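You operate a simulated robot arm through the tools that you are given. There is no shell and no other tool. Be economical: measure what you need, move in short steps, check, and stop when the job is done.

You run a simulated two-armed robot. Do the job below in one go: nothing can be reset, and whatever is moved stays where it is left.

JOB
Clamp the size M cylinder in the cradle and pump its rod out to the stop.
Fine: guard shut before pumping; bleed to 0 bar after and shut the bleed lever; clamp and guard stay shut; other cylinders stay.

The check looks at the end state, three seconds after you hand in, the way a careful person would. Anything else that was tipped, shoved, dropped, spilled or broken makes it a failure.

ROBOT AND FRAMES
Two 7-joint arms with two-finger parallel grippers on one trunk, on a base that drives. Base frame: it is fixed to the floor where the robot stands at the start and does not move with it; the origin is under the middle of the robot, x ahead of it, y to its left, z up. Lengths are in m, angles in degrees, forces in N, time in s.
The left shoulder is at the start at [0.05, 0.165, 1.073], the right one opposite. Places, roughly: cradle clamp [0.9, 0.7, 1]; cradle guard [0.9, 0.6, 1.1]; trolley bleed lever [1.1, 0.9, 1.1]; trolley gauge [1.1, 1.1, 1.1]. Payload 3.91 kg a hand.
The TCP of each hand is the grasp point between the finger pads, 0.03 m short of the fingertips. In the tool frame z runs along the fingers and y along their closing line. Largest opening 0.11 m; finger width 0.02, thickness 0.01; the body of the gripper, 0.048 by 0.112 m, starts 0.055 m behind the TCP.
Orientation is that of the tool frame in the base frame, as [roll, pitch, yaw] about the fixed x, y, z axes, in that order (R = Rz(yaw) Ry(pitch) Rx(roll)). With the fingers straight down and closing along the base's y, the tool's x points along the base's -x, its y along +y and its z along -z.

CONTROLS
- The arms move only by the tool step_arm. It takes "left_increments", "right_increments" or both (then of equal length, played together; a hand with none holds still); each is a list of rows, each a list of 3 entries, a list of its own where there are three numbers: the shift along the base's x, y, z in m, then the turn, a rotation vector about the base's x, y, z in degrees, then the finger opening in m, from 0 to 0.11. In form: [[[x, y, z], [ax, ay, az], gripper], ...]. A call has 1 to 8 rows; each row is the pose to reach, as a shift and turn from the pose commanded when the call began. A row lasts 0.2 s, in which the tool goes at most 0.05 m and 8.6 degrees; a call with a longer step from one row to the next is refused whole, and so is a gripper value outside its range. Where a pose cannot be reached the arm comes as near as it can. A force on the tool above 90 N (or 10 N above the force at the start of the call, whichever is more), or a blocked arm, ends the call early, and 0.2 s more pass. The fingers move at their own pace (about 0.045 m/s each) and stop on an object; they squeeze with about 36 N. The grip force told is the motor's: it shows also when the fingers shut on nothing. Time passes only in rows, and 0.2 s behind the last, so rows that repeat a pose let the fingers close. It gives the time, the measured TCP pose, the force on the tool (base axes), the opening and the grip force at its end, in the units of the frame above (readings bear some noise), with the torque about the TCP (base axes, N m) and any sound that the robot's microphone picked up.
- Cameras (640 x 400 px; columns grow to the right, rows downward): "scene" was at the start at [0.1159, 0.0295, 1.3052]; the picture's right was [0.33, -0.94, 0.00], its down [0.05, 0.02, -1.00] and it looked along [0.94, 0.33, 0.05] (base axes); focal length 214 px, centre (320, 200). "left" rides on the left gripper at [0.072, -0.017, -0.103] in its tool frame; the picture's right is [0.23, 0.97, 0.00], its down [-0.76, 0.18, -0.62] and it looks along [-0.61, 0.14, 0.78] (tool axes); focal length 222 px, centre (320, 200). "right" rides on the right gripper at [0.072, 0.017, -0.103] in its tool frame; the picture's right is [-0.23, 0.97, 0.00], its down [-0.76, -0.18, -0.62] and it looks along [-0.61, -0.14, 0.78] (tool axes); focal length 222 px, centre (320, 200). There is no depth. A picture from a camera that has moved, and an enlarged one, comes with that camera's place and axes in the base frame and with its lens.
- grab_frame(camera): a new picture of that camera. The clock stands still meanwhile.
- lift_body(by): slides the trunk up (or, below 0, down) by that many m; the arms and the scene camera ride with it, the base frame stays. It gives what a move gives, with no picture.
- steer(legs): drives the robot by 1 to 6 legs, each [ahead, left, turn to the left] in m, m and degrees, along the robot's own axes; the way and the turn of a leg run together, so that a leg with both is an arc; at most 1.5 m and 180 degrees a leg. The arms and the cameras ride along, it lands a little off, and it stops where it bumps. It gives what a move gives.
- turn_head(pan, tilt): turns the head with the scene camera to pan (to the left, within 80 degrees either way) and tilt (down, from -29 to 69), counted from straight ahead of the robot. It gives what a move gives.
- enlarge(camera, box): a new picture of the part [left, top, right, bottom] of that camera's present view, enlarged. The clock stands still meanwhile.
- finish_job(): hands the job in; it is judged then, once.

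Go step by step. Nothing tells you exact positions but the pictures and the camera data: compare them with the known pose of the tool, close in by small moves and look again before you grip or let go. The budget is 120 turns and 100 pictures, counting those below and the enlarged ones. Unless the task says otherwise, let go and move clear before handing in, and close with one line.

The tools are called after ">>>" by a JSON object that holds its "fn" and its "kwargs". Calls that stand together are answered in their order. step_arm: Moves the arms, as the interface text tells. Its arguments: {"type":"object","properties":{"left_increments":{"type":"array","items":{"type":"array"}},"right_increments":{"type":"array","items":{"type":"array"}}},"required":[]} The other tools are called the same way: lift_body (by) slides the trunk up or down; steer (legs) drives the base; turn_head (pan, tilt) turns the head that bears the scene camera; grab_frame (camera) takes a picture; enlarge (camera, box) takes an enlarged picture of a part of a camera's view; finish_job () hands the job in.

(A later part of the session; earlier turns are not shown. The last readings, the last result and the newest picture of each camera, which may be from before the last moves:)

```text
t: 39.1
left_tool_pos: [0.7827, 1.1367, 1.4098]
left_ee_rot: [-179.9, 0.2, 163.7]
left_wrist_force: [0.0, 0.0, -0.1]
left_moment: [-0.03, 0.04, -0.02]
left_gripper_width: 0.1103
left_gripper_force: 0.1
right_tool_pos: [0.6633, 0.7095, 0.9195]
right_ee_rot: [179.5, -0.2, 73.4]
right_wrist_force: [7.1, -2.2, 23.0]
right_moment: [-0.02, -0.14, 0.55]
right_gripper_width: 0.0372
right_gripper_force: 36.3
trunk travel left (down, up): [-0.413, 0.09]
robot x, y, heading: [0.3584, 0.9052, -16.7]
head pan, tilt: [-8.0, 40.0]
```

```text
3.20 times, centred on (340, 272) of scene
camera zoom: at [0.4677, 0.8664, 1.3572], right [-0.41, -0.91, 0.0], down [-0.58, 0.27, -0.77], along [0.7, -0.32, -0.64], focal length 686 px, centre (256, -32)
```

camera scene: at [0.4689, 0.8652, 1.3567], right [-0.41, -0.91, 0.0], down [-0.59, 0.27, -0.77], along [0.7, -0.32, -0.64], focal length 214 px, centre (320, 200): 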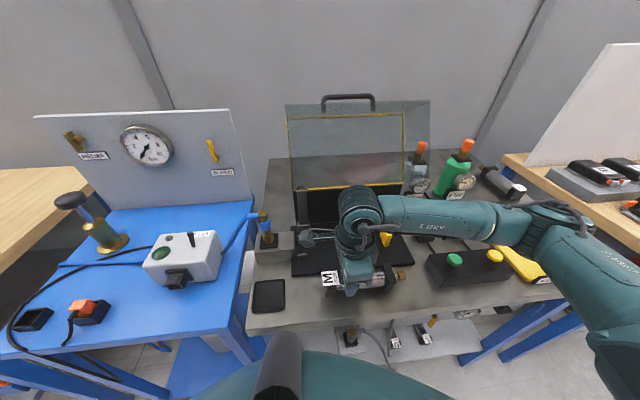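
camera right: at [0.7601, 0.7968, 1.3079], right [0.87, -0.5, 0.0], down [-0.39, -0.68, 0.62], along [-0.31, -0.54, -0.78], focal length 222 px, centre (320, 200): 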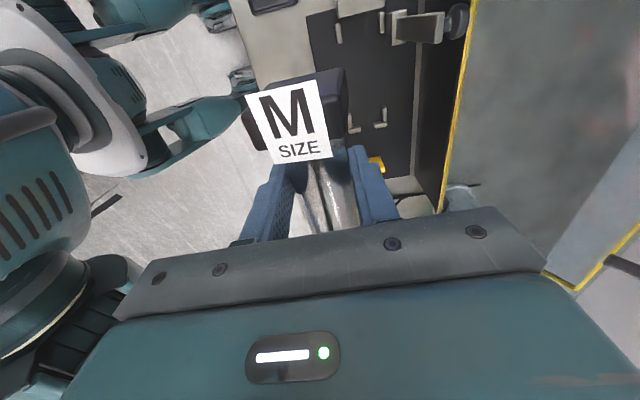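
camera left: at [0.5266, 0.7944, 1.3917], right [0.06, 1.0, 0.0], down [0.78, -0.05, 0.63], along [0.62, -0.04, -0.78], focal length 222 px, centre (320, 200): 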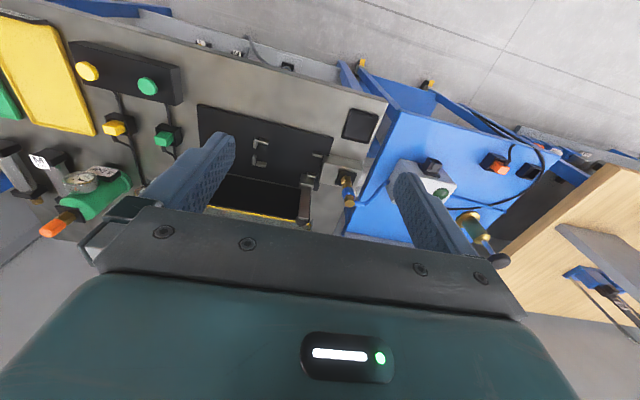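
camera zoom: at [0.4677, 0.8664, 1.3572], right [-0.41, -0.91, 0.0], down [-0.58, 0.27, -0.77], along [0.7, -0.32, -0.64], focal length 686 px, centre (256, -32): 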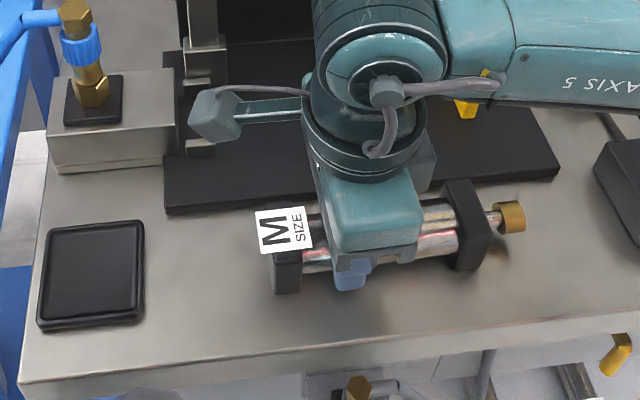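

It's resting on the bench. I open the fingers, slide 0.04 m toward the rod end and look.

>>> {"fn": "step_arm", "kwargs": {"right_increments": [[[0, 0, 0.002], [0, 0, 0], 0.03], [[0, 0, 0.004], [0, 0, 0], 0.06], [[0, 0, 0.006], [0, 0, 0], 0.06], [[0, 0, 0.01], [0, 0, 0], 0.06], [[-0.006, -0.019, 0.01], [0, 0, 0], 0.06], [[-0.0115, -0.0383, 0.01], [0, 0, 0], 0.06]]}}

>>> {"fn": "grab_frame", "kwargs": {"camera": "right"}}

>>> {"fn": "enlarge", "kwargs": {"camera": "scene", "box": [240, 210, 440, 335]}}

```text
t: 40.5
left_tool_pos: [0.7845, 1.1355, 1.4087]
left_ee_rot: [179.9, 0.1, 163.7]
left_wrist_force: [-1.0, 0.2, -0.2]
left_moment: [0.04, 0.0, 0.01]
left_gripper_width: 0.1101
left_gripper_force: 0.1
right_tool_pos: [0.6505, 0.6725, 0.9257]
right_ee_rot: [-180.0, -0.1, 73.5]
right_wrist_force: [0.0, 0.3, -0.2]
right_moment: [0.01, 0.01, 0.0]
right_gripper_width: 0.0598
right_gripper_force: 0.1
trunk travel left (down, up): [-0.413, 0.09]
robot x, y, heading: [0.3598, 0.9097, -16.3]
head pan, tilt: [-8.0, 40.0]
```

```text
65 pictures are left
camera right: at [0.6879, 0.7374, 1.029], right [0.87, -0.5, 0.0], down [-0.39, -0.68, 0.62], along [-0.31, -0.54, -0.78], focal length 222 px, centre (320, 200)
```

right: 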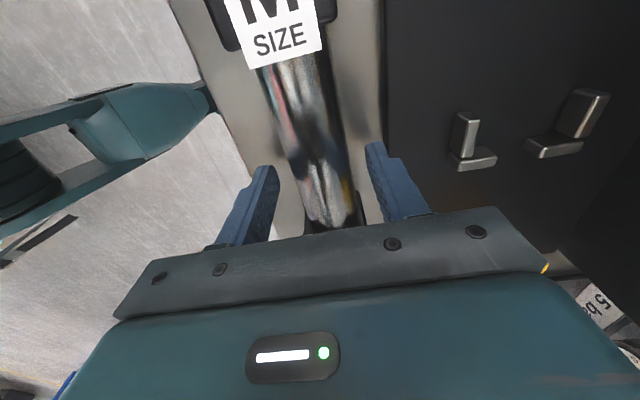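

```text
3.20 times, centred on (340, 272) of scene
camera zoom: at [0.468, 0.8656, 1.3568], right [-0.41, -0.91, 0.0], down [-0.59, 0.27, -0.77], along [0.7, -0.32, -0.64], focal length 686 px, centre (256, -32)
```

zoom: 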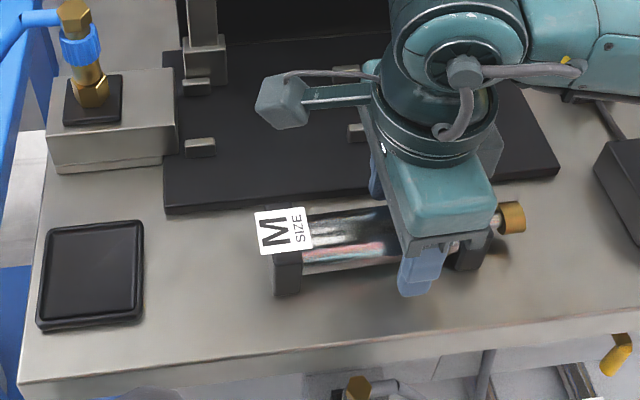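

Good spacing here: well away from the label flange and clear of the rod flange. Lowering slightly and gripping.

>>> {"fn": "step_arm", "kwargs": {"right_increments": [[[0.001, 0.004, -0.006], [0, 0, 0], 0.06], [[0.001, 0.004, -0.009], [0, 0, 0], 0.04], [[0.001, 0.004, -0.009], [0, 0, 0], 0.02], [[0.001, 0.004, -0.009], [0, 0, 0], 0.01], [[0.001, 0.004, -0.009], [0, 0, 0], 0.01], [[0.001, 0.004, 0.02], [0, 0, 0], 0.01], [[0.001, 0.004, 0.06], [0, 0, 0], 0.01], [[0.001, 0.004, 0.1], [0, 0, 0], 0.01]]}}

>>> {"fn": "grab_frame", "kwargs": {"camera": "right"}}

>>> {"fn": "enlarge", "kwargs": {"camera": "scene", "box": [240, 180, 440, 305]}}

```text
t: 42.3
left_tool_pos: [0.785, 1.1359, 1.4074]
left_ee_rot: [-179.9, 0.1, 163.7]
left_wrist_force: [0.6, -0.1, 0.0]
left_moment: [-0.03, 0.03, 0.0]
left_gripper_width: 0.1101
left_gripper_force: 0.0
right_tool_pos: [0.6503, 0.6741, 1.0245]
right_ee_rot: [-179.9, 0.1, 73.4]
right_wrist_force: [-0.3, 0.8, -13.7]
right_moment: [-0.11, 0.04, 0.31]
right_gripper_width: 0.0372
right_gripper_force: 36.1
trunk travel left (down, up): [-0.413, 0.09]
robot x, y, heading: [0.3613, 0.907, -16.4]
head pan, tilt: [-8.0, 40.0]
```

```text
63 pictures are left
camera right: at [0.6871, 0.74, 1.1285], right [0.87, -0.49, 0.0], down [-0.39, -0.68, 0.62], along [-0.31, -0.54, -0.78], focal length 222 px, centre (320, 200)
```

right: 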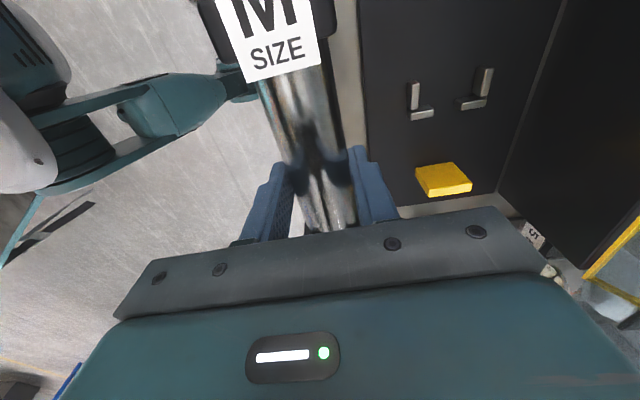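

```text
3.20 times, centred on (340, 242) of scene
camera zoom: at [0.4687, 0.8656, 1.3567], right [-0.41, -0.91, 0.0], down [-0.59, 0.27, -0.77], along [0.7, -0.32, -0.64], focal length 686 px, centre (256, 64)
```

zoom: 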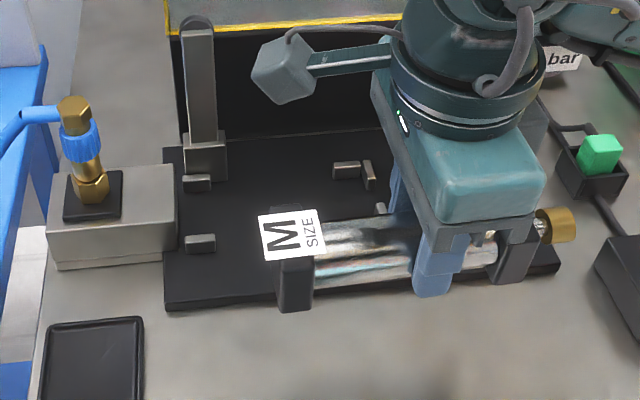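

Cradle slot axis passes through about (0.787, 0.703); for M to seat, the TCP should be near (0.7825, 0.688) with final z ≈ 0.93. Moving above it at z ≈ 1.0 first.

>>> {"fn": "step_arm", "kwargs": {"right_increments": [[[0.03, 0.003, 0.02], [0, 0, 0], 0.01], [[0.06, 0.006, 0.02], [0, 0, 0], 0.01], [[0.09, 0.01, 0.01], [0, 0, 0], 0.01], [[0.12, 0.0137, 0], [0, 0, 0], 0.01], [[0.1322, 0.0137, -0.01], [0, 0, 0], 0.01], [[0.1322, 0.0137, -0.025], [0, 0, 0], 0.01]]}}

>>> {"fn": "grab_frame", "kwargs": {"camera": "right"}}

>>> {"fn": "enlarge", "kwargs": {"camera": "scene", "box": [240, 150, 440, 275]}}

```text
t: 43.7
left_tool_pos: [0.7849, 1.1346, 1.4081]
left_ee_rot: [179.9, 0.1, 163.7]
left_wrist_force: [0.0, -0.3, -0.5]
left_moment: [0.01, 0.01, 0.02]
left_gripper_width: 0.1099
left_gripper_force: 0.2
right_tool_pos: [0.7852, 0.6895, 1.0004]
right_ee_rot: [-179.9, 0.0, 73.3]
right_wrist_force: [-1.0, 0.0, -14.3]
right_moment: [-0.09, 0.02, -0.01]
right_gripper_width: 0.0371
right_gripper_force: 36.2
trunk travel left (down, up): [-0.413, 0.09]
robot x, y, heading: [0.3567, 0.9085, -16.3]
head pan, tilt: [-8.0, 40.0]
```

```text
61 pictures are left
camera right: at [0.8217, 0.7539, 1.1036], right [0.87, -0.5, 0.0], down [-0.39, -0.68, 0.62], along [-0.31, -0.54, -0.78], focal length 222 px, centre (320, 200)
```

right: 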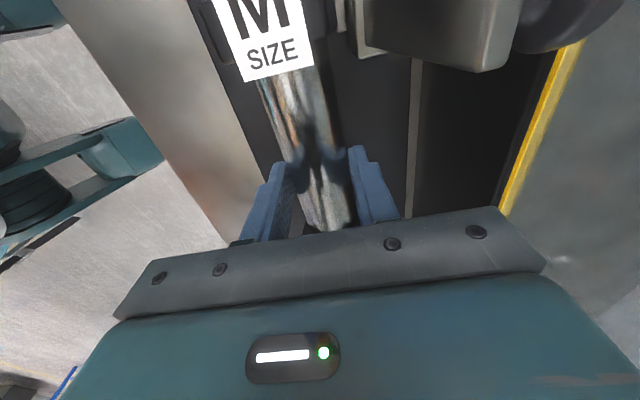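

```text
3.20 times, centred on (340, 212) of scene
camera zoom: at [0.4693, 0.865, 1.3566], right [-0.41, -0.91, 0.0], down [-0.59, 0.27, -0.77], along [0.7, -0.32, -0.64], focal length 686 px, centre (256, 160)
```

zoom: 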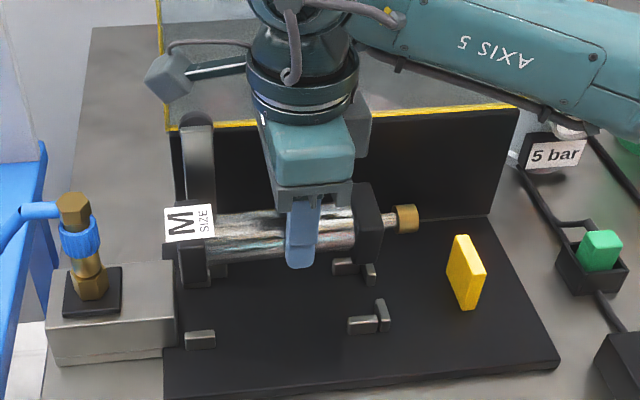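

Alignment looks close; measured TCP is ~2-3 mm past the target, so I correct and lower to just above the bars.

>>> {"fn": "step_arm", "kwargs": {"right_increments": [[[-0.0027, -0.0017, -0.015], [0, 0, 0], 0.01], [[-0.0027, -0.0017, -0.03], [0, 0, 0], 0.01], [[-0.0027, -0.0017, -0.043], [0, 0, 0], 0.01], [[-0.0027, -0.0017, -0.043], [0, 0, 0], 0.01]]}}

>>> {"fn": "enlarge", "kwargs": {"camera": "scene", "box": [260, 190, 388, 270]}}

>>> {"fn": "grab_frame", "kwargs": {"camera": "right"}}

```text
t: 44.7
left_tool_pos: [0.7848, 1.1355, 1.4091]
left_ee_rot: [-179.9, 0.2, 163.8]
left_wrist_force: [-0.4, 0.1, 0.3]
left_moment: [-0.03, 0.0, -0.03]
left_gripper_width: 0.11
left_gripper_force: 0.0
right_tool_pos: [0.7824, 0.6865, 0.9575]
right_ee_rot: [180.0, 0.1, 73.3]
right_wrist_force: [0.5, 0.6, -12.7]
right_moment: [-0.1, 0.04, -0.01]
right_gripper_width: 0.0375
right_gripper_force: 35.7
trunk travel left (down, up): [-0.413, 0.09]
robot x, y, heading: [0.3602, 0.9118, -16.4]
head pan, tilt: [-8.0, 40.0]
```

```text
5.00 times, centred on (324, 230) of scene
camera zoom: at [0.4691, 0.8653, 1.3567], right [-0.41, -0.91, 0.0], down [-0.59, 0.27, -0.77], along [0.7, -0.32, -0.64], focal length 1072 px, centre (300, 50)
```

zoom: 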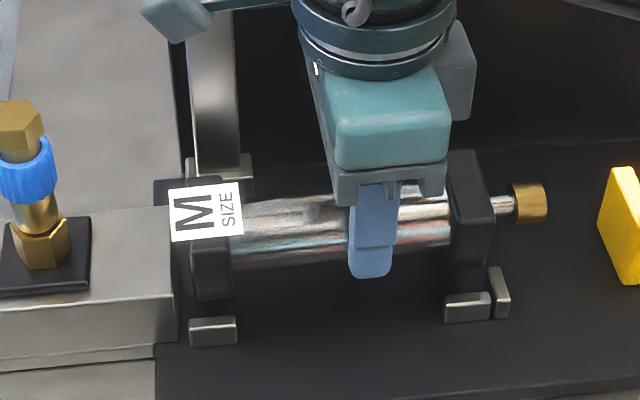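

```text
58 pictures are left
camera right: at [0.8196, 0.7524, 1.061], right [0.87, -0.5, 0.0], down [-0.39, -0.68, 0.62], along [-0.31, -0.54, -0.78], focal length 222 px, centre (320, 200)
```

right: 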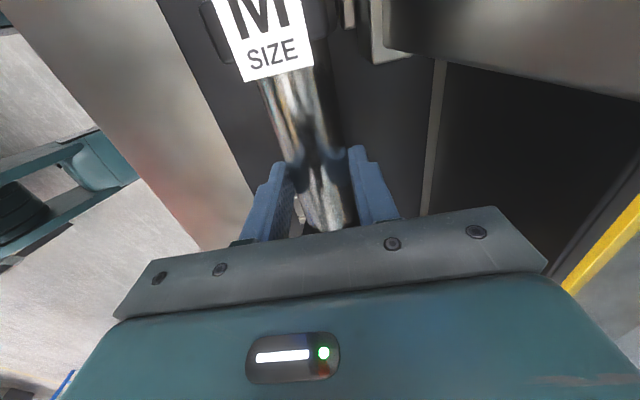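

>>> {"fn": "enlarge", "kwargs": {"camera": "scene", "box": [335, 215, 375, 260]}}

>>> {"fn": "enlarge", "kwargs": {"camera": "scene", "box": [285, 220, 325, 265]}}

```text
8.89 times, centred on (355, 238) of scene
camera zoom: at [0.4691, 0.8653, 1.3567], right [-0.41, -0.91, 0.0], down [-0.59, 0.27, -0.77], along [0.7, -0.32, -0.64], focal length 1906 px, centre (9, -133)
```

zoom: 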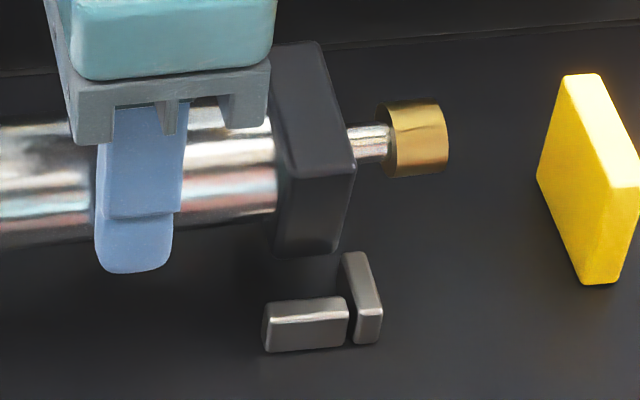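

```text
8.89 times, centred on (305, 242) of scene
camera zoom: at [0.4691, 0.8653, 1.3567], right [-0.41, -0.91, 0.0], down [-0.59, 0.27, -0.77], along [0.7, -0.32, -0.64], focal length 1906 px, centre (453, -178)
```

zoom: 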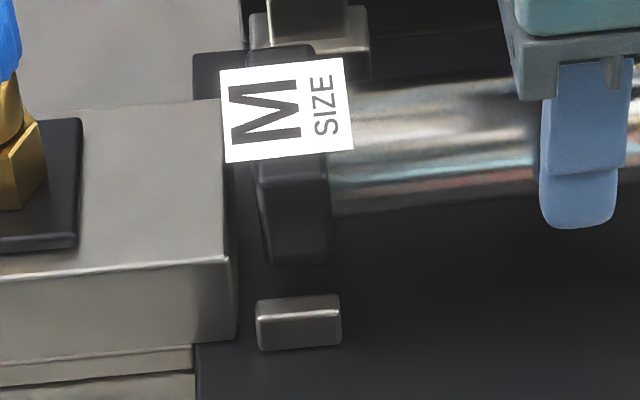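

The flanges measure ~0.04 m, so M is centred in the slot with a few mm on each side. I shift 2 mm toward the block and lower gently until it seats.

>>> {"fn": "step_arm", "kwargs": {"right_increments": [[[0.0006, 0.002, 0], [0, 0, 0], 0.01], [[0.0006, 0.002, -0.008], [0, 0, 0], 0.01], [[0.0006, 0.002, -0.015], [0, 0, 0], 0.01], [[0.0006, 0.002, -0.02], [0, 0, 0], 0.01], [[0.0006, 0.002, -0.023], [0, 0, 0], 0.01], [[0.0006, 0.002, -0.026], [0, 0, 0], 0.01], [[0.0006, 0.002, -0.028], [0, 0, 0], 0.01]]}}

>>> {"fn": "enlarge", "kwargs": {"camera": "scene", "box": [260, 190, 388, 270]}}

```text
t: 46.3
left_tool_pos: [0.7838, 1.1357, 1.4088]
left_ee_rot: [-179.9, 0.3, 163.6]
left_wrist_force: [0.8, -0.7, 0.3]
left_moment: [-0.01, 0.0, 0.01]
left_gripper_width: 0.11
left_gripper_force: 0.0
right_tool_pos: [0.783, 0.6904, 0.9322]
right_ee_rot: [179.6, -0.1, 73.4]
right_wrist_force: [6.8, -2.8, 10.1]
right_moment: [-0.28, -0.1, 0.32]
right_gripper_width: 0.0371
right_gripper_force: 35.8
trunk travel left (down, up): [-0.413, 0.09]
robot x, y, heading: [0.36, 0.9087, -16.2]
head pan, tilt: [-8.0, 40.0]
```

```text
5.00 times, centred on (324, 230) of scene
camera zoom: at [0.468, 0.8659, 1.357], right [-0.41, -0.91, 0.0], down [-0.58, 0.27, -0.77], along [0.7, -0.32, -0.64], focal length 1072 px, centre (300, 50)
```

zoom: 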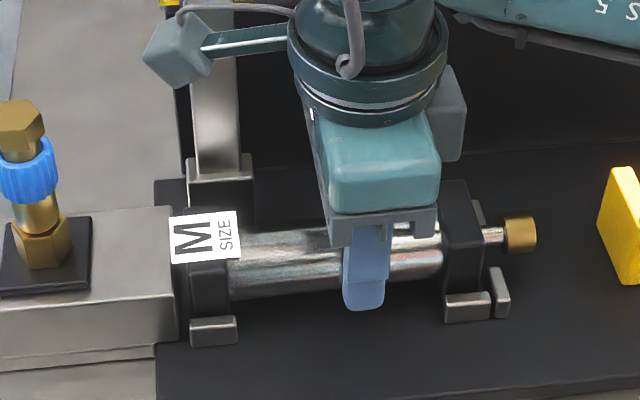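

M is seated between the pegs and L-stops with the rod through the gap. Releasing and rising straight up.

>>> {"fn": "step_arm", "kwargs": {"right_increments": [[[0, 0, 0.002], [0, 0, 0], 0.03], [[0, 0, 0.003], [0, 0, 0], 0.06], [[0, 0, 0.004], [0, 0, 0], 0.06], [[0, 0, 0.03], [0, 0, 0], 0.06], [[0, 0, 0.07], [0, 0, 0], 0.06], [[0, 0, 0.11], [0, 0, 0], 0.06], [[0, 0, 0.15], [0, 0, 0], 0.06], [[-0.03, 0.01, 0.18], [0, 0, 0], 0.06]]}}

>>> {"fn": "step_arm", "kwargs": {"right_increments": [[[-0.04, 0.012, 0], [0, 0, 0], 0.03], [[-0.06, 0.0, 0.02], [0, 0, 0], 0.0], [[-0.08, -0.03, 0.02], [0, 0, 0], 0.0], [[-0.08, -0.07, 0.02], [0, 0, 0], 0.0]]}}

>>> {"fn": "enlarge", "kwargs": {"camera": "scene", "box": [240, 130, 440, 275]}}

```text
t: 48.1
left_tool_pos: [0.785, 1.1361, 1.4098]
left_ee_rot: [-179.9, 0.2, 163.7]
left_wrist_force: [0.1, 0.0, -0.2]
left_moment: [0.02, -0.02, -0.01]
left_gripper_width: 0.11
left_gripper_force: 0.1
right_tool_pos: [0.7497, 0.7007, 1.1099]
right_ee_rot: [-180.0, 0.0, 73.5]
right_wrist_force: [-0.1, 0.4, -0.4]
right_moment: [-0.02, 0.02, 0.02]
right_gripper_width: 0.0604
right_gripper_force: 0.1
trunk travel left (down, up): [-0.413, 0.09]
robot x, y, heading: [0.3577, 0.9062, -16.5]
head pan, tilt: [-8.0, 40.0]
```

```text
t: 49.1
left_tool_pos: [0.7844, 1.1356, 1.4086]
left_ee_rot: [179.9, 0.3, 163.8]
left_wrist_force: [-0.3, 0.2, -0.6]
left_moment: [0.03, 0.02, 0.0]
left_gripper_width: 0.11
left_gripper_force: 0.0
right_tool_pos: [0.6706, 0.6302, 1.1291]
right_ee_rot: [-180.0, 0.1, 73.6]
right_wrist_force: [-0.1, -0.6, -1.0]
right_moment: [0.03, -0.03, 0.0]
right_gripper_width: 0.0
right_gripper_force: 26.8
trunk travel left (down, up): [-0.413, 0.09]
robot x, y, heading: [0.3594, 0.9063, -16.2]
head pan, tilt: [-8.0, 40.0]
```

```text
2.76 times, centred on (340, 202) of scene
camera zoom: at [0.4681, 0.8651, 1.3568], right [-0.41, -0.91, 0.0], down [-0.59, 0.27, -0.77], along [0.7, -0.32, -0.64], focal length 592 px, centre (265, 193)
```

zoom: 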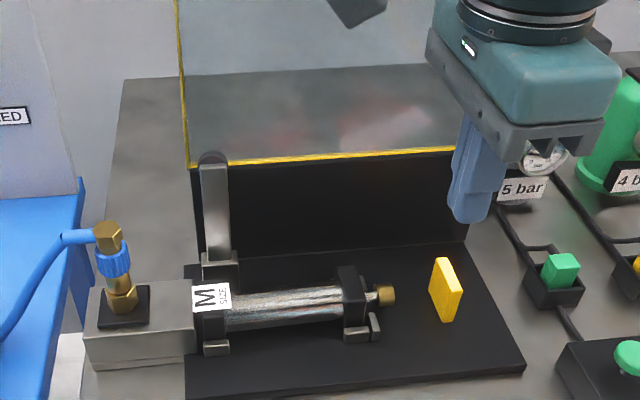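

M is properly seated. The open guard's side panel overhangs the clamp lever, so I'll take the lever from the front with the left hand pitched forward ~70°. First the right hand goes aside, then the left hand comes over.

>>> {"fn": "step_arm", "kwargs": {"right_increments": [[[-0.01, -0.03, 0.03], [0, 0, 0], 0.0], [[-0.02, -0.06, 0.06], [0, 0, 0], 0.0], [[-0.03, -0.09, 0.09], [0, 0, 0], 0.0], [[-0.04, -0.12, 0.12], [0, 0, 0], 0.0], [[-0.05, -0.15, 0.13], [0, 0, 0], 0.0]]}}

>>> {"fn": "step_arm", "kwargs": {"left_increments": [[[-0.01, -0.034, -0.025], [-2.34, -7.65, 0], 0.11], [[-0.02, -0.068, -0.05], [-4.67, -15.3, 0], 0.09], [[-0.03, -0.102, -0.075], [-7.0, -22.95, 0], 0.07], [[-0.04, -0.136, -0.1], [-9.35, -30.6, 0], 0.05], [[-0.05, -0.17, -0.125], [-11.7, -38.2, 0], 0.05], [[-0.06, -0.204, -0.15], [-14.0, -45.9, 0], 0.05], [[-0.07, -0.238, -0.175], [-16.4, -53.5, 0], 0.05], [[-0.08, -0.272, -0.2], [-18.7, -61.2, 0], 0.05]]}}

>>> {"fn": "grab_frame", "kwargs": {"camera": "scene"}}

```text
t: 50.3
left_tool_pos: [0.7841, 1.1349, 1.409]
left_ee_rot: [-179.9, 0.2, 163.7]
left_wrist_force: [-0.2, 0.2, -0.5]
left_moment: [0.0, 0.0, 0.0]
left_gripper_width: 0.1098
left_gripper_force: 0.0
right_tool_pos: [0.6204, 0.4811, 1.2615]
right_ee_rot: [179.9, -0.1, 73.4]
right_wrist_force: [-0.8, -0.9, -0.1]
right_moment: [0.02, -0.02, 0.03]
right_gripper_width: 0.0
right_gripper_force: 35.9
trunk travel left (down, up): [-0.413, 0.09]
robot x, y, heading: [0.3603, 0.9104, -16.5]
head pan, tilt: [-8.0, 40.0]
```

```text
t: 52.1
left_tool_pos: [0.7319, 0.9114, 1.2497]
left_ee_rot: [-178.4, 64.3, 164.7]
left_wrist_force: [-0.3, 0.5, 0.4]
left_moment: [0.0, 0.04, 0.01]
left_gripper_width: 0.0501
left_gripper_force: 0.0
left hand out of reach, approached as far as the arm can: row 8
right_tool_pos: [0.6227, 0.481, 1.262]
right_ee_rot: [-180.0, 0.0, 73.3]
right_wrist_force: [-0.4, 0.4, -0.4]
right_moment: [-0.03, -0.02, 0.02]
right_gripper_width: 0.0
right_gripper_force: 36.2
trunk travel left (down, up): [-0.413, 0.09]
robot x, y, heading: [0.358, 0.9084, -16.5]
head pan, tilt: [-8.0, 40.0]
```

```text
53 pictures are left
camera scene: at [0.4685, 0.8667, 1.3569], right [-0.41, -0.91, 0.0], down [-0.59, 0.27, -0.77], along [0.7, -0.32, -0.64], focal length 214 px, centre (320, 200)
```

scene: 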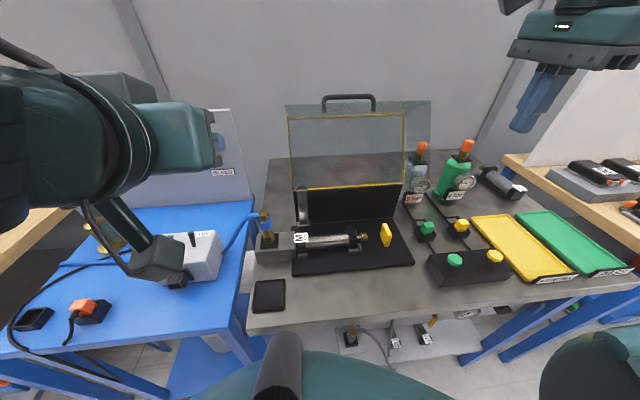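

The left hand is too close to the body for this. I'll back off slightly and shift the robot right so the clamp lies in the left hand's comfortable zone.

>>> {"fn": "steer", "kwargs": {"legs": [[-0.1, 0, 0], [0, -0.15, 0]]}}

>>> {"fn": "turn_head", "kwargs": {"pan": 15, "tilt": 32}}

>>> {"fn": "grab_frame", "kwargs": {"camera": "scene"}}

```text
t: 54.8
left_tool_pos: [0.5934, 0.7975, 1.2481]
left_ee_rot: [-178.7, 64.1, 164.8]
left_wrist_force: [-0.8, 0.8, 0.5]
left_moment: [0.05, -0.04, 0.02]
left_gripper_width: 0.05
left_gripper_force: 0.0
right_tool_pos: [0.4854, 0.367, 1.2625]
right_ee_rot: [-180.0, 0.0, 73.7]
right_wrist_force: [-0.1, 0.0, -0.4]
right_moment: [0.04, 0.03, 0.0]
right_gripper_width: 0.0
right_gripper_force: 35.9
trunk travel left (down, up): [-0.413, 0.09]
robot x, y, heading: [0.2191, 0.7973, -15.9]
head pan, tilt: [-8.0, 40.0]
```

```text
t: 55.7
left_tool_pos: [0.5934, 0.8, 1.2496]
left_ee_rot: [-178.7, 64.1, 164.7]
left_wrist_force: [0.0, 0.0, 0.0]
left_moment: [0.01, 0.0, 0.01]
left_gripper_width: 0.0501
left_gripper_force: 0.1
right_tool_pos: [0.4854, 0.3679, 1.2618]
right_ee_rot: [-180.0, -0.1, 73.6]
right_wrist_force: [-0.5, -0.4, -0.1]
right_moment: [0.01, 0.0, 0.04]
right_gripper_width: 0.0
right_gripper_force: 36.1
trunk travel left (down, up): [-0.413, 0.09]
robot x, y, heading: [0.2221, 0.7958, -16.4]
head pan, tilt: [15.0, 32.0]
```

```text
52 pictures are left
camera scene: at [0.342, 0.7848, 1.369], right [-0.02, -1.0, 0.0], down [-0.53, 0.01, -0.85], along [0.85, -0.02, -0.53], focal length 214 px, centre (320, 200)
```

scene: 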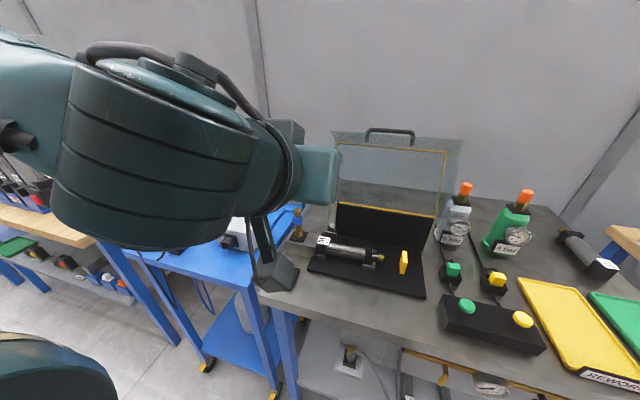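

Left hand is in a good zone now. Moving it down to just in front of the lever at z ≈ 1.0.

>>> {"fn": "step_arm", "kwargs": {"left_increments": [[[0.02, -0.004, -0.035], [0, 0, 0], 0.05], [[0.045, -0.009, -0.07], [0, 0, 0], 0.05], [[0.07, -0.014, -0.11], [0, 0, 0], 0.05], [[0.095, -0.018, -0.15], [0, 0, 0], 0.05], [[0.12, -0.023, -0.19], [0, 0, 0], 0.05], [[0.14, -0.027, -0.22], [0, 0, 0], 0.05], [[0.155, -0.03, -0.245], [0, 0, 0], 0.05], [[0.155, -0.03, -0.245], [0, 0, 0], 0.05]]}}

>>> {"fn": "grab_frame", "kwargs": {"camera": "left"}}

>>> {"fn": "grab_frame", "kwargs": {"camera": "scene"}}

```text
t: 57.5
left_tool_pos: [0.7525, 0.7937, 1.0248]
left_ee_rot: [-178.6, 64.1, 164.9]
left_wrist_force: [-0.5, 0.4, -0.6]
left_moment: [0.02, -0.01, -0.03]
left_gripper_width: 0.05
left_gripper_force: 0.0
left hand out of reach, approached as far as the arm can: row 1, 5, 6, 7, 8
right_tool_pos: [0.4844, 0.367, 1.2616]
right_ee_rot: [180.0, 0.0, 73.7]
right_wrist_force: [-0.7, 0.4, -0.4]
right_moment: [-0.04, 0.05, -0.01]
right_gripper_width: 0.0001
right_gripper_force: 36.5
trunk travel left (down, up): [-0.413, 0.09]
robot x, y, heading: [0.2242, 0.7943, -16.2]
head pan, tilt: [15.0, 32.0]
```

```text
51 pictures are left
camera left: at [0.6267, 0.8129, 1.0039], right [0.18, 0.96, -0.22], down [-0.17, 0.24, 0.96], along [0.97, -0.14, 0.2], focal length 222 px, centre (320, 200)
```

left: 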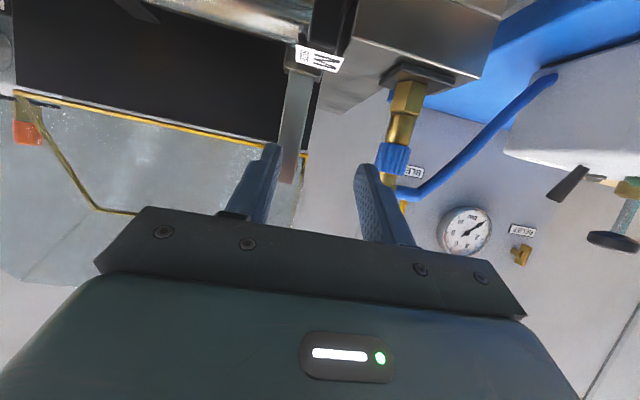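

```text
50 pictures are left
camera scene: at [0.3419, 0.7849, 1.369], right [-0.02, -1.0, 0.0], down [-0.53, 0.01, -0.85], along [0.85, -0.02, -0.53], focal length 214 px, centre (320, 200)
```

scene: 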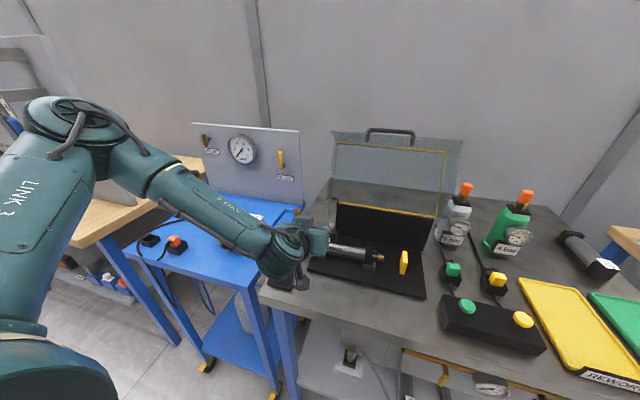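

The lever stands at v≈0.954, top z≈1.04; my fingers are ~0.025 m too far left. I'll lower the trunk a bit for better reach with a compensating raise, then realign.

>>> {"fn": "step_arm", "kwargs": {"left_increments": [[[-0.01, 0.003, 0.04], [0, 0, 0], 0.05], [[-0.02, 0.006, 0.08], [0, 0, 0], 0.05], [[-0.02, 0.006, 0.12], [0, 0, 0], 0.05]]}}

>>> {"fn": "lift_body", "kwargs": {"by": -0.1}}

>>> {"fn": "step_arm", "kwargs": {"left_increments": [[[0.01, -0.003, 0], [0, 0, 0], 0.05], [[0.03, -0.01, 0], [0, 0, 0], 0.05], [[0.05, -0.016, 0], [0, 0, 0], 0.05], [[0.055, -0.017, 0], [0, 0, 0], 0.05]]}}

>>> {"fn": "grab_frame", "kwargs": {"camera": "left"}}

```text
t: 58.3
left_tool_pos: [0.7302, 0.8, 1.1434]
left_ee_rot: [-178.7, 64.0, 164.8]
left_wrist_force: [-0.6, -0.2, -0.6]
left_moment: [-0.01, 0.01, 0.01]
left_gripper_width: 0.0504
left_gripper_force: 0.1
right_tool_pos: [0.4862, 0.3669, 1.2621]
right_ee_rot: [180.0, 0.1, 73.8]
right_wrist_force: [-0.1, 0.4, 0.4]
right_moment: [0.02, 0.01, 0.0]
right_gripper_width: 0.0
right_gripper_force: 35.8
trunk travel left (down, up): [-0.413, 0.09]
robot x, y, heading: [0.2216, 0.7945, -16.2]
head pan, tilt: [15.0, 32.0]
```

```text
t: 59.6
left_tool_pos: [0.7302, 0.7997, 1.0438]
left_ee_rot: [-178.6, 64.0, 164.9]
left_wrist_force: [0.3, 0.0, -0.2]
left_moment: [0.03, 0.03, 0.03]
left_gripper_width: 0.0499
left_gripper_force: 0.1
right_tool_pos: [0.4862, 0.3678, 1.1611]
right_ee_rot: [179.9, 0.1, 73.7]
right_wrist_force: [-0.6, -0.3, -0.6]
right_moment: [0.01, -0.02, -0.03]
right_gripper_width: 0.0001
right_gripper_force: 35.9
trunk travel left (down, up): [-0.313, 0.19]
robot x, y, heading: [0.2244, 0.7928, -16.4]
head pan, tilt: [15.0, 32.0]
```

```text
t: 60.6
left_tool_pos: [0.7866, 0.7829, 1.0432]
left_ee_rot: [-178.7, 64.1, 164.7]
left_wrist_force: [1.2, -0.5, 0.7]
left_moment: [0.03, -0.01, 0.0]
left_gripper_width: 0.05
left_gripper_force: 0.1
right_tool_pos: [0.4847, 0.3672, 1.1626]
right_ee_rot: [-180.0, 0.0, 73.7]
right_wrist_force: [0.1, 0.4, 0.5]
right_moment: [0.02, 0.0, 0.0]
right_gripper_width: 0.0
right_gripper_force: 36.6
trunk travel left (down, up): [-0.313, 0.19]
robot x, y, heading: [0.2235, 0.794, -15.9]
head pan, tilt: [15.0, 32.0]
```

```text
49 pictures are left
camera left: at [0.6624, 0.801, 1.0237], right [0.18, 0.96, -0.21], down [-0.17, 0.24, 0.96], along [0.97, -0.14, 0.2], focal length 222 px, centre (320, 200)
```

left: 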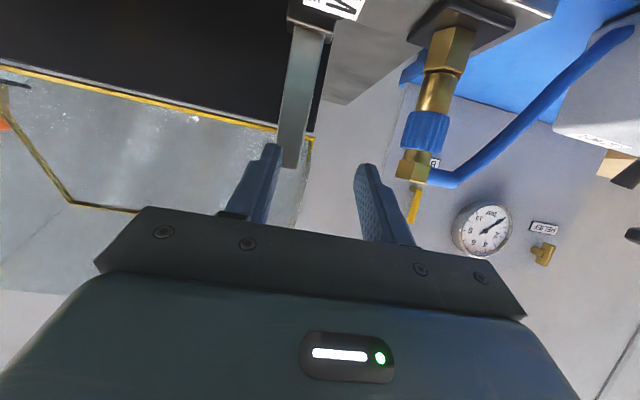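

Reach is fine now. Shift right/down to centre on the lever, then advance to straddle it.

>>> {"fn": "step_arm", "kwargs": {"left_increments": [[[0.002, -0.013, -0.015], [0, 0, 0], 0.05], [[0.0038, -0.026, -0.03], [0, 0, 0], 0.05], [[0.024, -0.032, -0.03], [0, 0, 0], 0.05], [[0.043, -0.038, -0.03], [0, 0, 0], 0.05]]}}

>>> {"fn": "grab_frame", "kwargs": {"camera": "left"}}

>>> {"fn": "enlarge", "kwargs": {"camera": "scene", "box": [240, 160, 440, 285]}}

```text
t: 61.6
left_tool_pos: [0.8283, 0.7502, 1.0152]
left_ee_rot: [-178.4, 64.1, 164.8]
left_wrist_force: [0.3, 0.3, -0.4]
left_moment: [0.0, 0.02, -0.01]
left_gripper_width: 0.05
left_gripper_force: 0.0
left hand out of reach, approached as far as the arm can: row 4
right_tool_pos: [0.486, 0.3679, 1.1622]
right_ee_rot: [-180.0, 0.0, 73.8]
right_wrist_force: [0.4, -0.5, -0.1]
right_moment: [-0.02, -0.02, 0.0]
right_gripper_width: 0.0
right_gripper_force: 35.9
trunk travel left (down, up): [-0.313, 0.19]
robot x, y, heading: [0.2223, 0.7929, -15.8]
head pan, tilt: [15.0, 32.0]
```

```text
48 pictures are left
camera left: at [0.7037, 0.7676, 0.9952], right [0.18, 0.96, -0.22], down [-0.16, 0.25, 0.96], along [0.97, -0.14, 0.2], focal length 222 px, centre (320, 200)
```

left: 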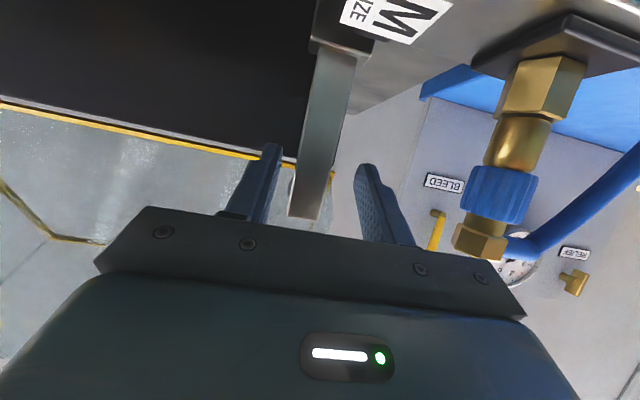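

```text
3.20 times, centred on (340, 222) of scene
camera zoom: at [0.342, 0.7849, 1.269], right [-0.02, -1.0, 0.0], down [-0.53, 0.01, -0.85], along [0.85, -0.02, -0.53], focal length 686 px, centre (256, 128)
```

zoom: 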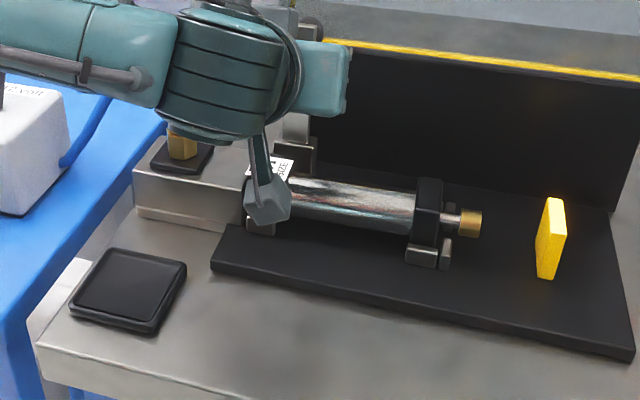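

The fingers straddle the lever; I need ~2 cm more forward, so I'll nudge the base ahead.

>>> {"fn": "steer", "kwargs": {"legs": [[0.02, 0, 0]]}}

>>> {"fn": "grab_frame", "kwargs": {"camera": "left"}}

```text
t: 62.4
left_tool_pos: [0.8489, 0.7426, 1.0146]
left_ee_rot: [-178.5, 64.0, 164.8]
left_wrist_force: [0.3, -0.3, -0.3]
left_moment: [0.02, 0.01, 0.01]
left_gripper_width: 0.0502
left_gripper_force: 0.0
right_tool_pos: [0.5045, 0.3623, 1.1601]
right_ee_rot: [-180.0, 0.0, 73.7]
right_wrist_force: [0.1, -0.1, -1.1]
right_moment: [0.02, 0.04, -0.03]
right_gripper_width: 0.0
right_gripper_force: 35.9
trunk travel left (down, up): [-0.313, 0.19]
robot x, y, heading: [0.2385, 0.7868, -16.1]
head pan, tilt: [15.0, 32.0]
```

```text
46 pictures are left
camera left: at [0.7232, 0.762, 0.9949], right [0.18, 0.96, -0.22], down [-0.16, 0.25, 0.96], along [0.97, -0.14, 0.2], focal length 222 px, centre (320, 200)
```

left: 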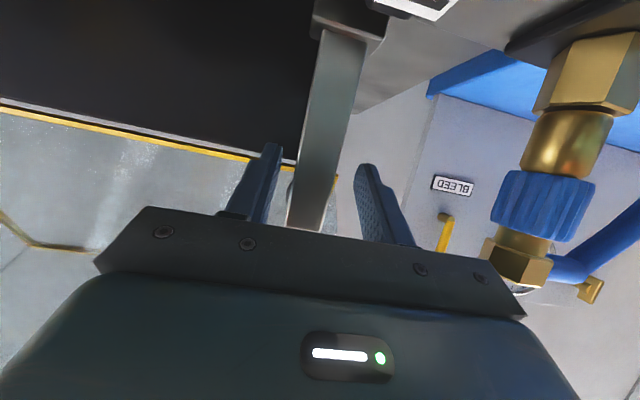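

Lever is between the pads. Closing on it.

>>> {"fn": "step_arm", "kwargs": {"left_increments": [[[0, 0, 0], [0, 0, 0], 0.03], [[0, 0, 0], [0, 0, 0], 0.01], [[0, 0, 0], [0, 0, 0], 0.0], [[0, 0, 0], [0, 0, 0], 0.0]]}}

```text
t: 63.4
left_tool_pos: [0.8457, 0.7398, 1.0166]
left_ee_rot: [-178.9, 64.0, 164.1]
left_wrist_force: [-4.1, -18.3, 0.0]
left_moment: [0.47, -0.27, -0.49]
left_gripper_width: 0.0236
left_gripper_force: 44.5
right_tool_pos: [0.5033, 0.3594, 1.1618]
right_ee_rot: [179.9, 0.0, 73.7]
right_wrist_force: [-0.3, -0.9, -0.3]
right_moment: [0.0, 0.0, 0.02]
right_gripper_width: 0.0
right_gripper_force: 36.4
trunk travel left (down, up): [-0.313, 0.19]
robot x, y, heading: [0.2413, 0.7876, -16.2]
head pan, tilt: [15.0, 32.0]
```

Clamp lever gripped. Swinging it toward me along its arc in small steps.

>>> {"fn": "step_arm", "kwargs": {"left_increments": [[[-0.008, 0.0015, -0.0015], [0, 0, 0], 0.0], [[-0.016, 0.003, -0.0048], [0, 0, 0], 0.0], [[-0.024, 0.0055, -0.008], [0, 0, 0], 0.0], [[-0.031, 0.0075, -0.0125], [0, 0, 0], 0.0], [[-0.038, 0.0095, -0.017], [0, 0, 0], 0.0], [[-0.0445, 0.0115, -0.0228], [0, 0, 0], 0.0], [[-0.056, 0.015, -0.0354], [0, 0, 0], 0.0]]}}

>>> {"fn": "enlarge", "kwargs": {"camera": "scene", "box": [240, 160, 440, 285]}}

>>> {"fn": "grab_frame", "kwargs": {"camera": "left"}}

```text
t: 65.0
left_tool_pos: [0.7904, 0.7565, 0.9833]
left_ee_rot: [-178.2, 64.8, 164.9]
left_wrist_force: [7.4, -12.5, 18.5]
left_moment: [-0.58, -1.38, -0.34]
left_gripper_width: 0.0234
left_gripper_force: 45.0
right_tool_pos: [0.5031, 0.3603, 1.1621]
right_ee_rot: [179.8, -0.2, 73.8]
right_wrist_force: [-0.5, -1.0, -0.3]
right_moment: [-0.01, -0.02, 0.03]
right_gripper_width: 0.0001
right_gripper_force: 35.8
trunk travel left (down, up): [-0.313, 0.19]
robot x, y, heading: [0.2404, 0.7895, -16.1]
head pan, tilt: [15.0, 32.0]
```

```text
3.20 times, centred on (340, 222) of scene
camera zoom: at [0.3601, 0.7782, 1.2692], right [-0.02, -1.0, 0.0], down [-0.53, 0.01, -0.85], along [0.85, -0.02, -0.53], focal length 686 px, centre (256, 128)
```

zoom: 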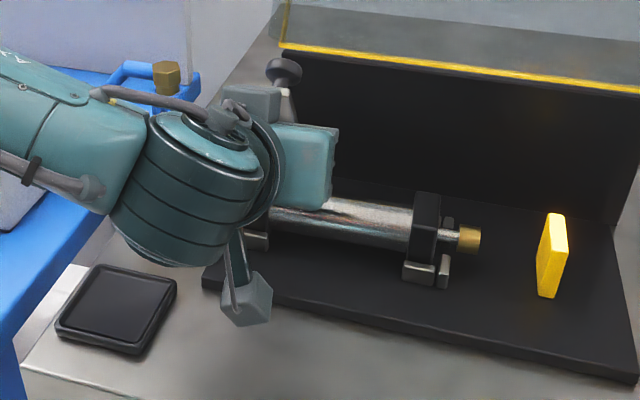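

```text
44 pictures are left
camera left: at [0.6671, 0.7755, 0.9629], right [0.19, 0.96, -0.22], down [-0.17, 0.25, 0.95], along [0.97, -0.14, 0.21], focal length 222 px, centre (320, 200)
```

left: 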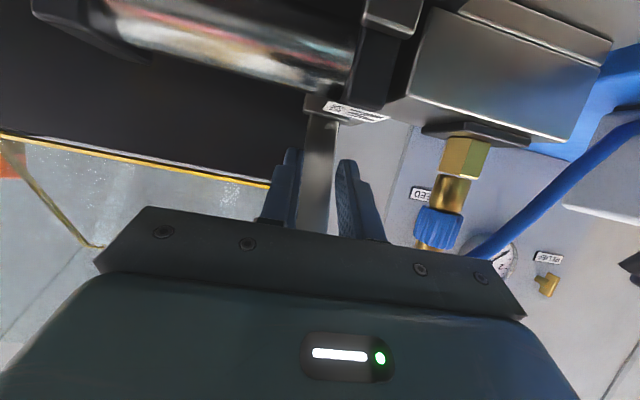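

The lever follows nicely (about 40° over). A little more arc, then release and back out upward.

>>> {"fn": "step_arm", "kwargs": {"left_increments": [[[-0.005, 0.003, -0.008], [0, 0, 0], 0.0], [[-0.01, 0.006, -0.016], [0, 0, 0], 0.0], [[-0.01, 0.006, -0.016], [0, 0, 0], 0.03], [[-0.01, 0.006, -0.016], [0, 0, 0], 0.06]]}}

>>> {"fn": "step_arm", "kwargs": {"left_increments": [[[-0.035, 0.01, 0.012], [0, 0, 0], 0.06], [[-0.07, 0.02, 0.04], [0, 0, 0], 0.06], [[-0.09, 0.026, 0.08], [0, 0, 0], 0.03], [[-0.09, 0.026, 0.12], [0, 0, 0], 0.0]]}}

>>> {"fn": "enlarge", "kwargs": {"camera": "scene", "box": [240, 160, 440, 285]}}

>>> {"fn": "grab_frame", "kwargs": {"camera": "left"}}

```text
t: 66.0
left_tool_pos: [0.7805, 0.7662, 0.9639]
left_ee_rot: [-178.7, 64.0, 164.8]
left_wrist_force: [0.1, 0.6, 0.1]
left_moment: [-0.02, 0.02, -0.01]
left_gripper_width: 0.049
left_gripper_force: 0.0
right_tool_pos: [0.5045, 0.3618, 1.1615]
right_ee_rot: [180.0, 0.0, 73.7]
right_wrist_force: [-0.4, -0.5, 0.3]
right_moment: [0.0, 0.03, -0.01]
right_gripper_width: 0.0002
right_gripper_force: 35.8
trunk travel left (down, up): [-0.313, 0.19]
robot x, y, heading: [0.2389, 0.7908, -16.1]
head pan, tilt: [15.0, 32.0]
```

```text
t: 67.0
left_tool_pos: [0.691, 0.7884, 1.0841]
left_ee_rot: [-178.7, 64.0, 164.7]
left_wrist_force: [-0.5, -0.5, 0.1]
left_moment: [0.01, 0.02, -0.02]
left_gripper_width: 0.008
left_gripper_force: 0.0
right_tool_pos: [0.5027, 0.3611, 1.162]
right_ee_rot: [179.9, 0.1, 73.6]
right_wrist_force: [-0.3, -0.3, 0.1]
right_moment: [-0.03, 0.0, 0.02]
right_gripper_width: 0.0002
right_gripper_force: 35.7
trunk travel left (down, up): [-0.313, 0.19]
robot x, y, heading: [0.2412, 0.7888, -16.2]
head pan, tilt: [15.0, 32.0]
```

```text
3.20 times, centred on (340, 222) of scene
camera zoom: at [0.3608, 0.7793, 1.269], right [-0.02, -1.0, 0.0], down [-0.53, 0.01, -0.85], along [0.85, -0.02, -0.53], focal length 686 px, centre (256, 128)
```

zoom: 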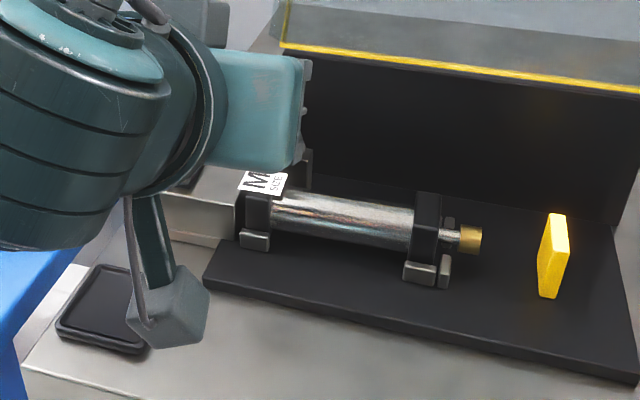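

```text
42 pictures are left
camera left: at [0.5659, 0.8075, 1.0637], right [0.18, 0.96, -0.21], down [-0.16, 0.24, 0.96], along [0.97, -0.14, 0.2], focal length 222 px, centre (320, 200)
```

left: 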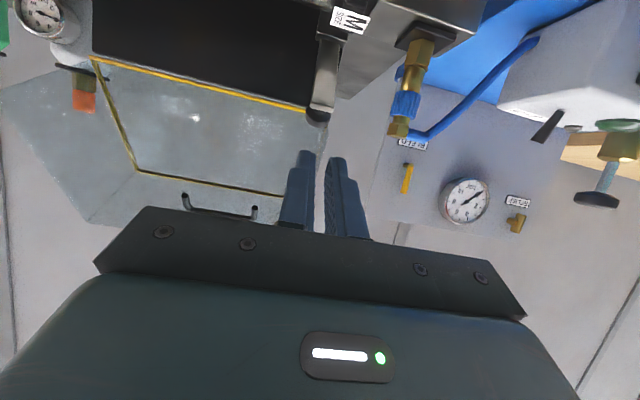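

The lever relaxed to roughly 30° over but its knob is now in reach from above. With closed fingers I'll press down on it, following its arc toward me.

>>> {"fn": "step_arm", "kwargs": {"left_increments": [[[0.04, -0.0124, 0], [0, 0, 0], 0.0], [[0.0813, -0.0248, 0], [0, 0, 0], 0.0], [[0.086, -0.0263, -0.024], [0, 0, 0], 0.0], [[0.0813, -0.0248, -0.045], [0, 0, 0], 0.0], [[0.073, -0.022, -0.06], [0, 0, 0], 0.0], [[0.064, -0.0196, -0.076], [0, 0, 0], 0.0], [[0.0516, -0.0158, -0.1], [0, 0, 0], 0.0], [[0.0516, -0.0158, -0.1], [0, 0, 0], 0.0]]}}

>>> {"fn": "grab_frame", "kwargs": {"camera": "left"}}

>>> {"fn": "enlarge", "kwargs": {"camera": "scene", "box": [240, 160, 440, 285]}}

```text
t: 68.8
left_tool_pos: [0.7291, 0.7783, 0.986]
left_ee_rot: [-178.5, 63.9, 164.4]
left_wrist_force: [-73.7, 39.8, 28.9]
left_moment: [-0.19, -0.44, 0.41]
left_gripper_width: 0.0002
left_gripper_force: 36.0
right_tool_pos: [0.4944, 0.3662, 1.167]
right_ee_rot: [179.3, 0.2, 73.7]
right_wrist_force: [-0.3, 0.1, 0.1]
right_moment: [-0.01, 0.02, 0.0]
right_gripper_width: 0.0001
right_gripper_force: 35.9
trunk travel left (down, up): [-0.313, 0.19]
robot x, y, heading: [0.2394, 0.7922, -15.9]
head pan, tilt: [15.0, 32.0]
```

```text
41 pictures are left
camera left: at [0.6045, 0.7984, 0.9664], right [0.19, 0.96, -0.22], down [-0.16, 0.25, 0.96], along [0.97, -0.15, 0.2], focal length 222 px, centre (320, 200)
```

left: 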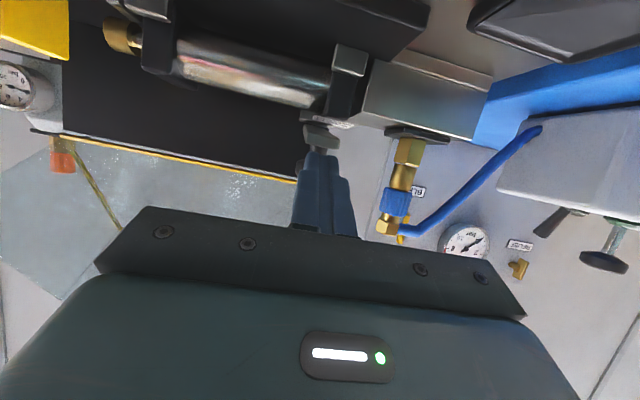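

```text
3.20 times, centred on (340, 222) of scene
camera zoom: at [0.3502, 0.7842, 1.2702], right [-0.02, -1.0, 0.0], down [-0.52, 0.01, -0.85], along [0.85, -0.02, -0.52], focal length 686 px, centre (256, 128)
```

zoom: 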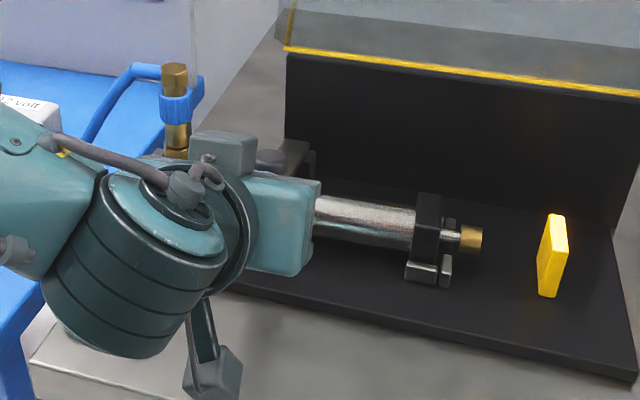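

The fingertips are butting the lever's end instead of its top. I'll back off, rise, and look at where the lever stands.

>>> {"fn": "step_arm", "kwargs": {"left_increments": [[[-0.02, 0.006, 0.01], [0, 0, 0], 0.0], [[-0.03, 0.009, 0.04], [0, 0, 0], 0.0], [[-0.03, 0.009, 0.08], [0, 0, 0], 0.0], [[-0.03, 0.05, 0.12], [0, 0, 0], 0.0], [[-0.03, 0.09, 0.14], [0, 0, 0], 0.0]]}}

>>> {"fn": "grab_frame", "kwargs": {"camera": "scene"}}

>>> {"fn": "enlarge", "kwargs": {"camera": "scene", "box": [260, 190, 388, 270]}}

```text
refused: row 4 steps farther than a row can; nothing moved
```

```text
39 pictures are left
camera scene: at [0.3502, 0.7842, 1.2702], right [-0.02, -1.0, 0.0], down [-0.52, 0.01, -0.85], along [0.85, -0.02, -0.52], focal length 214 px, centre (320, 200)
```

scene: 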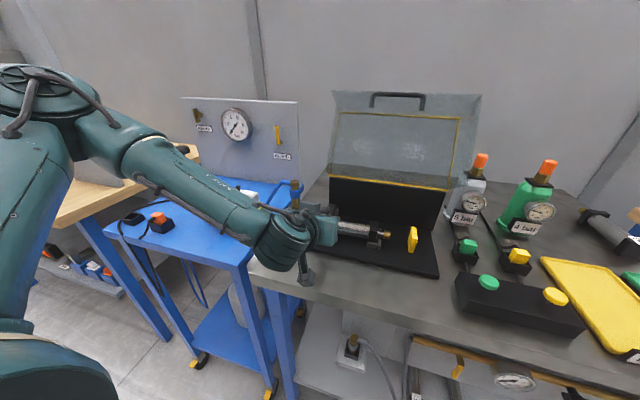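

```text
5.00 times, centred on (324, 230) of scene
camera zoom: at [0.3502, 0.7842, 1.2702], right [-0.02, -1.0, 0.0], down [-0.52, 0.01, -0.85], along [0.85, -0.02, -0.52], focal length 1072 px, centre (300, 50)
```

zoom: 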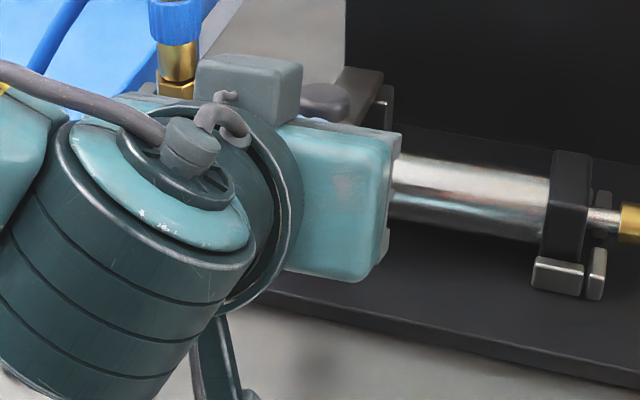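

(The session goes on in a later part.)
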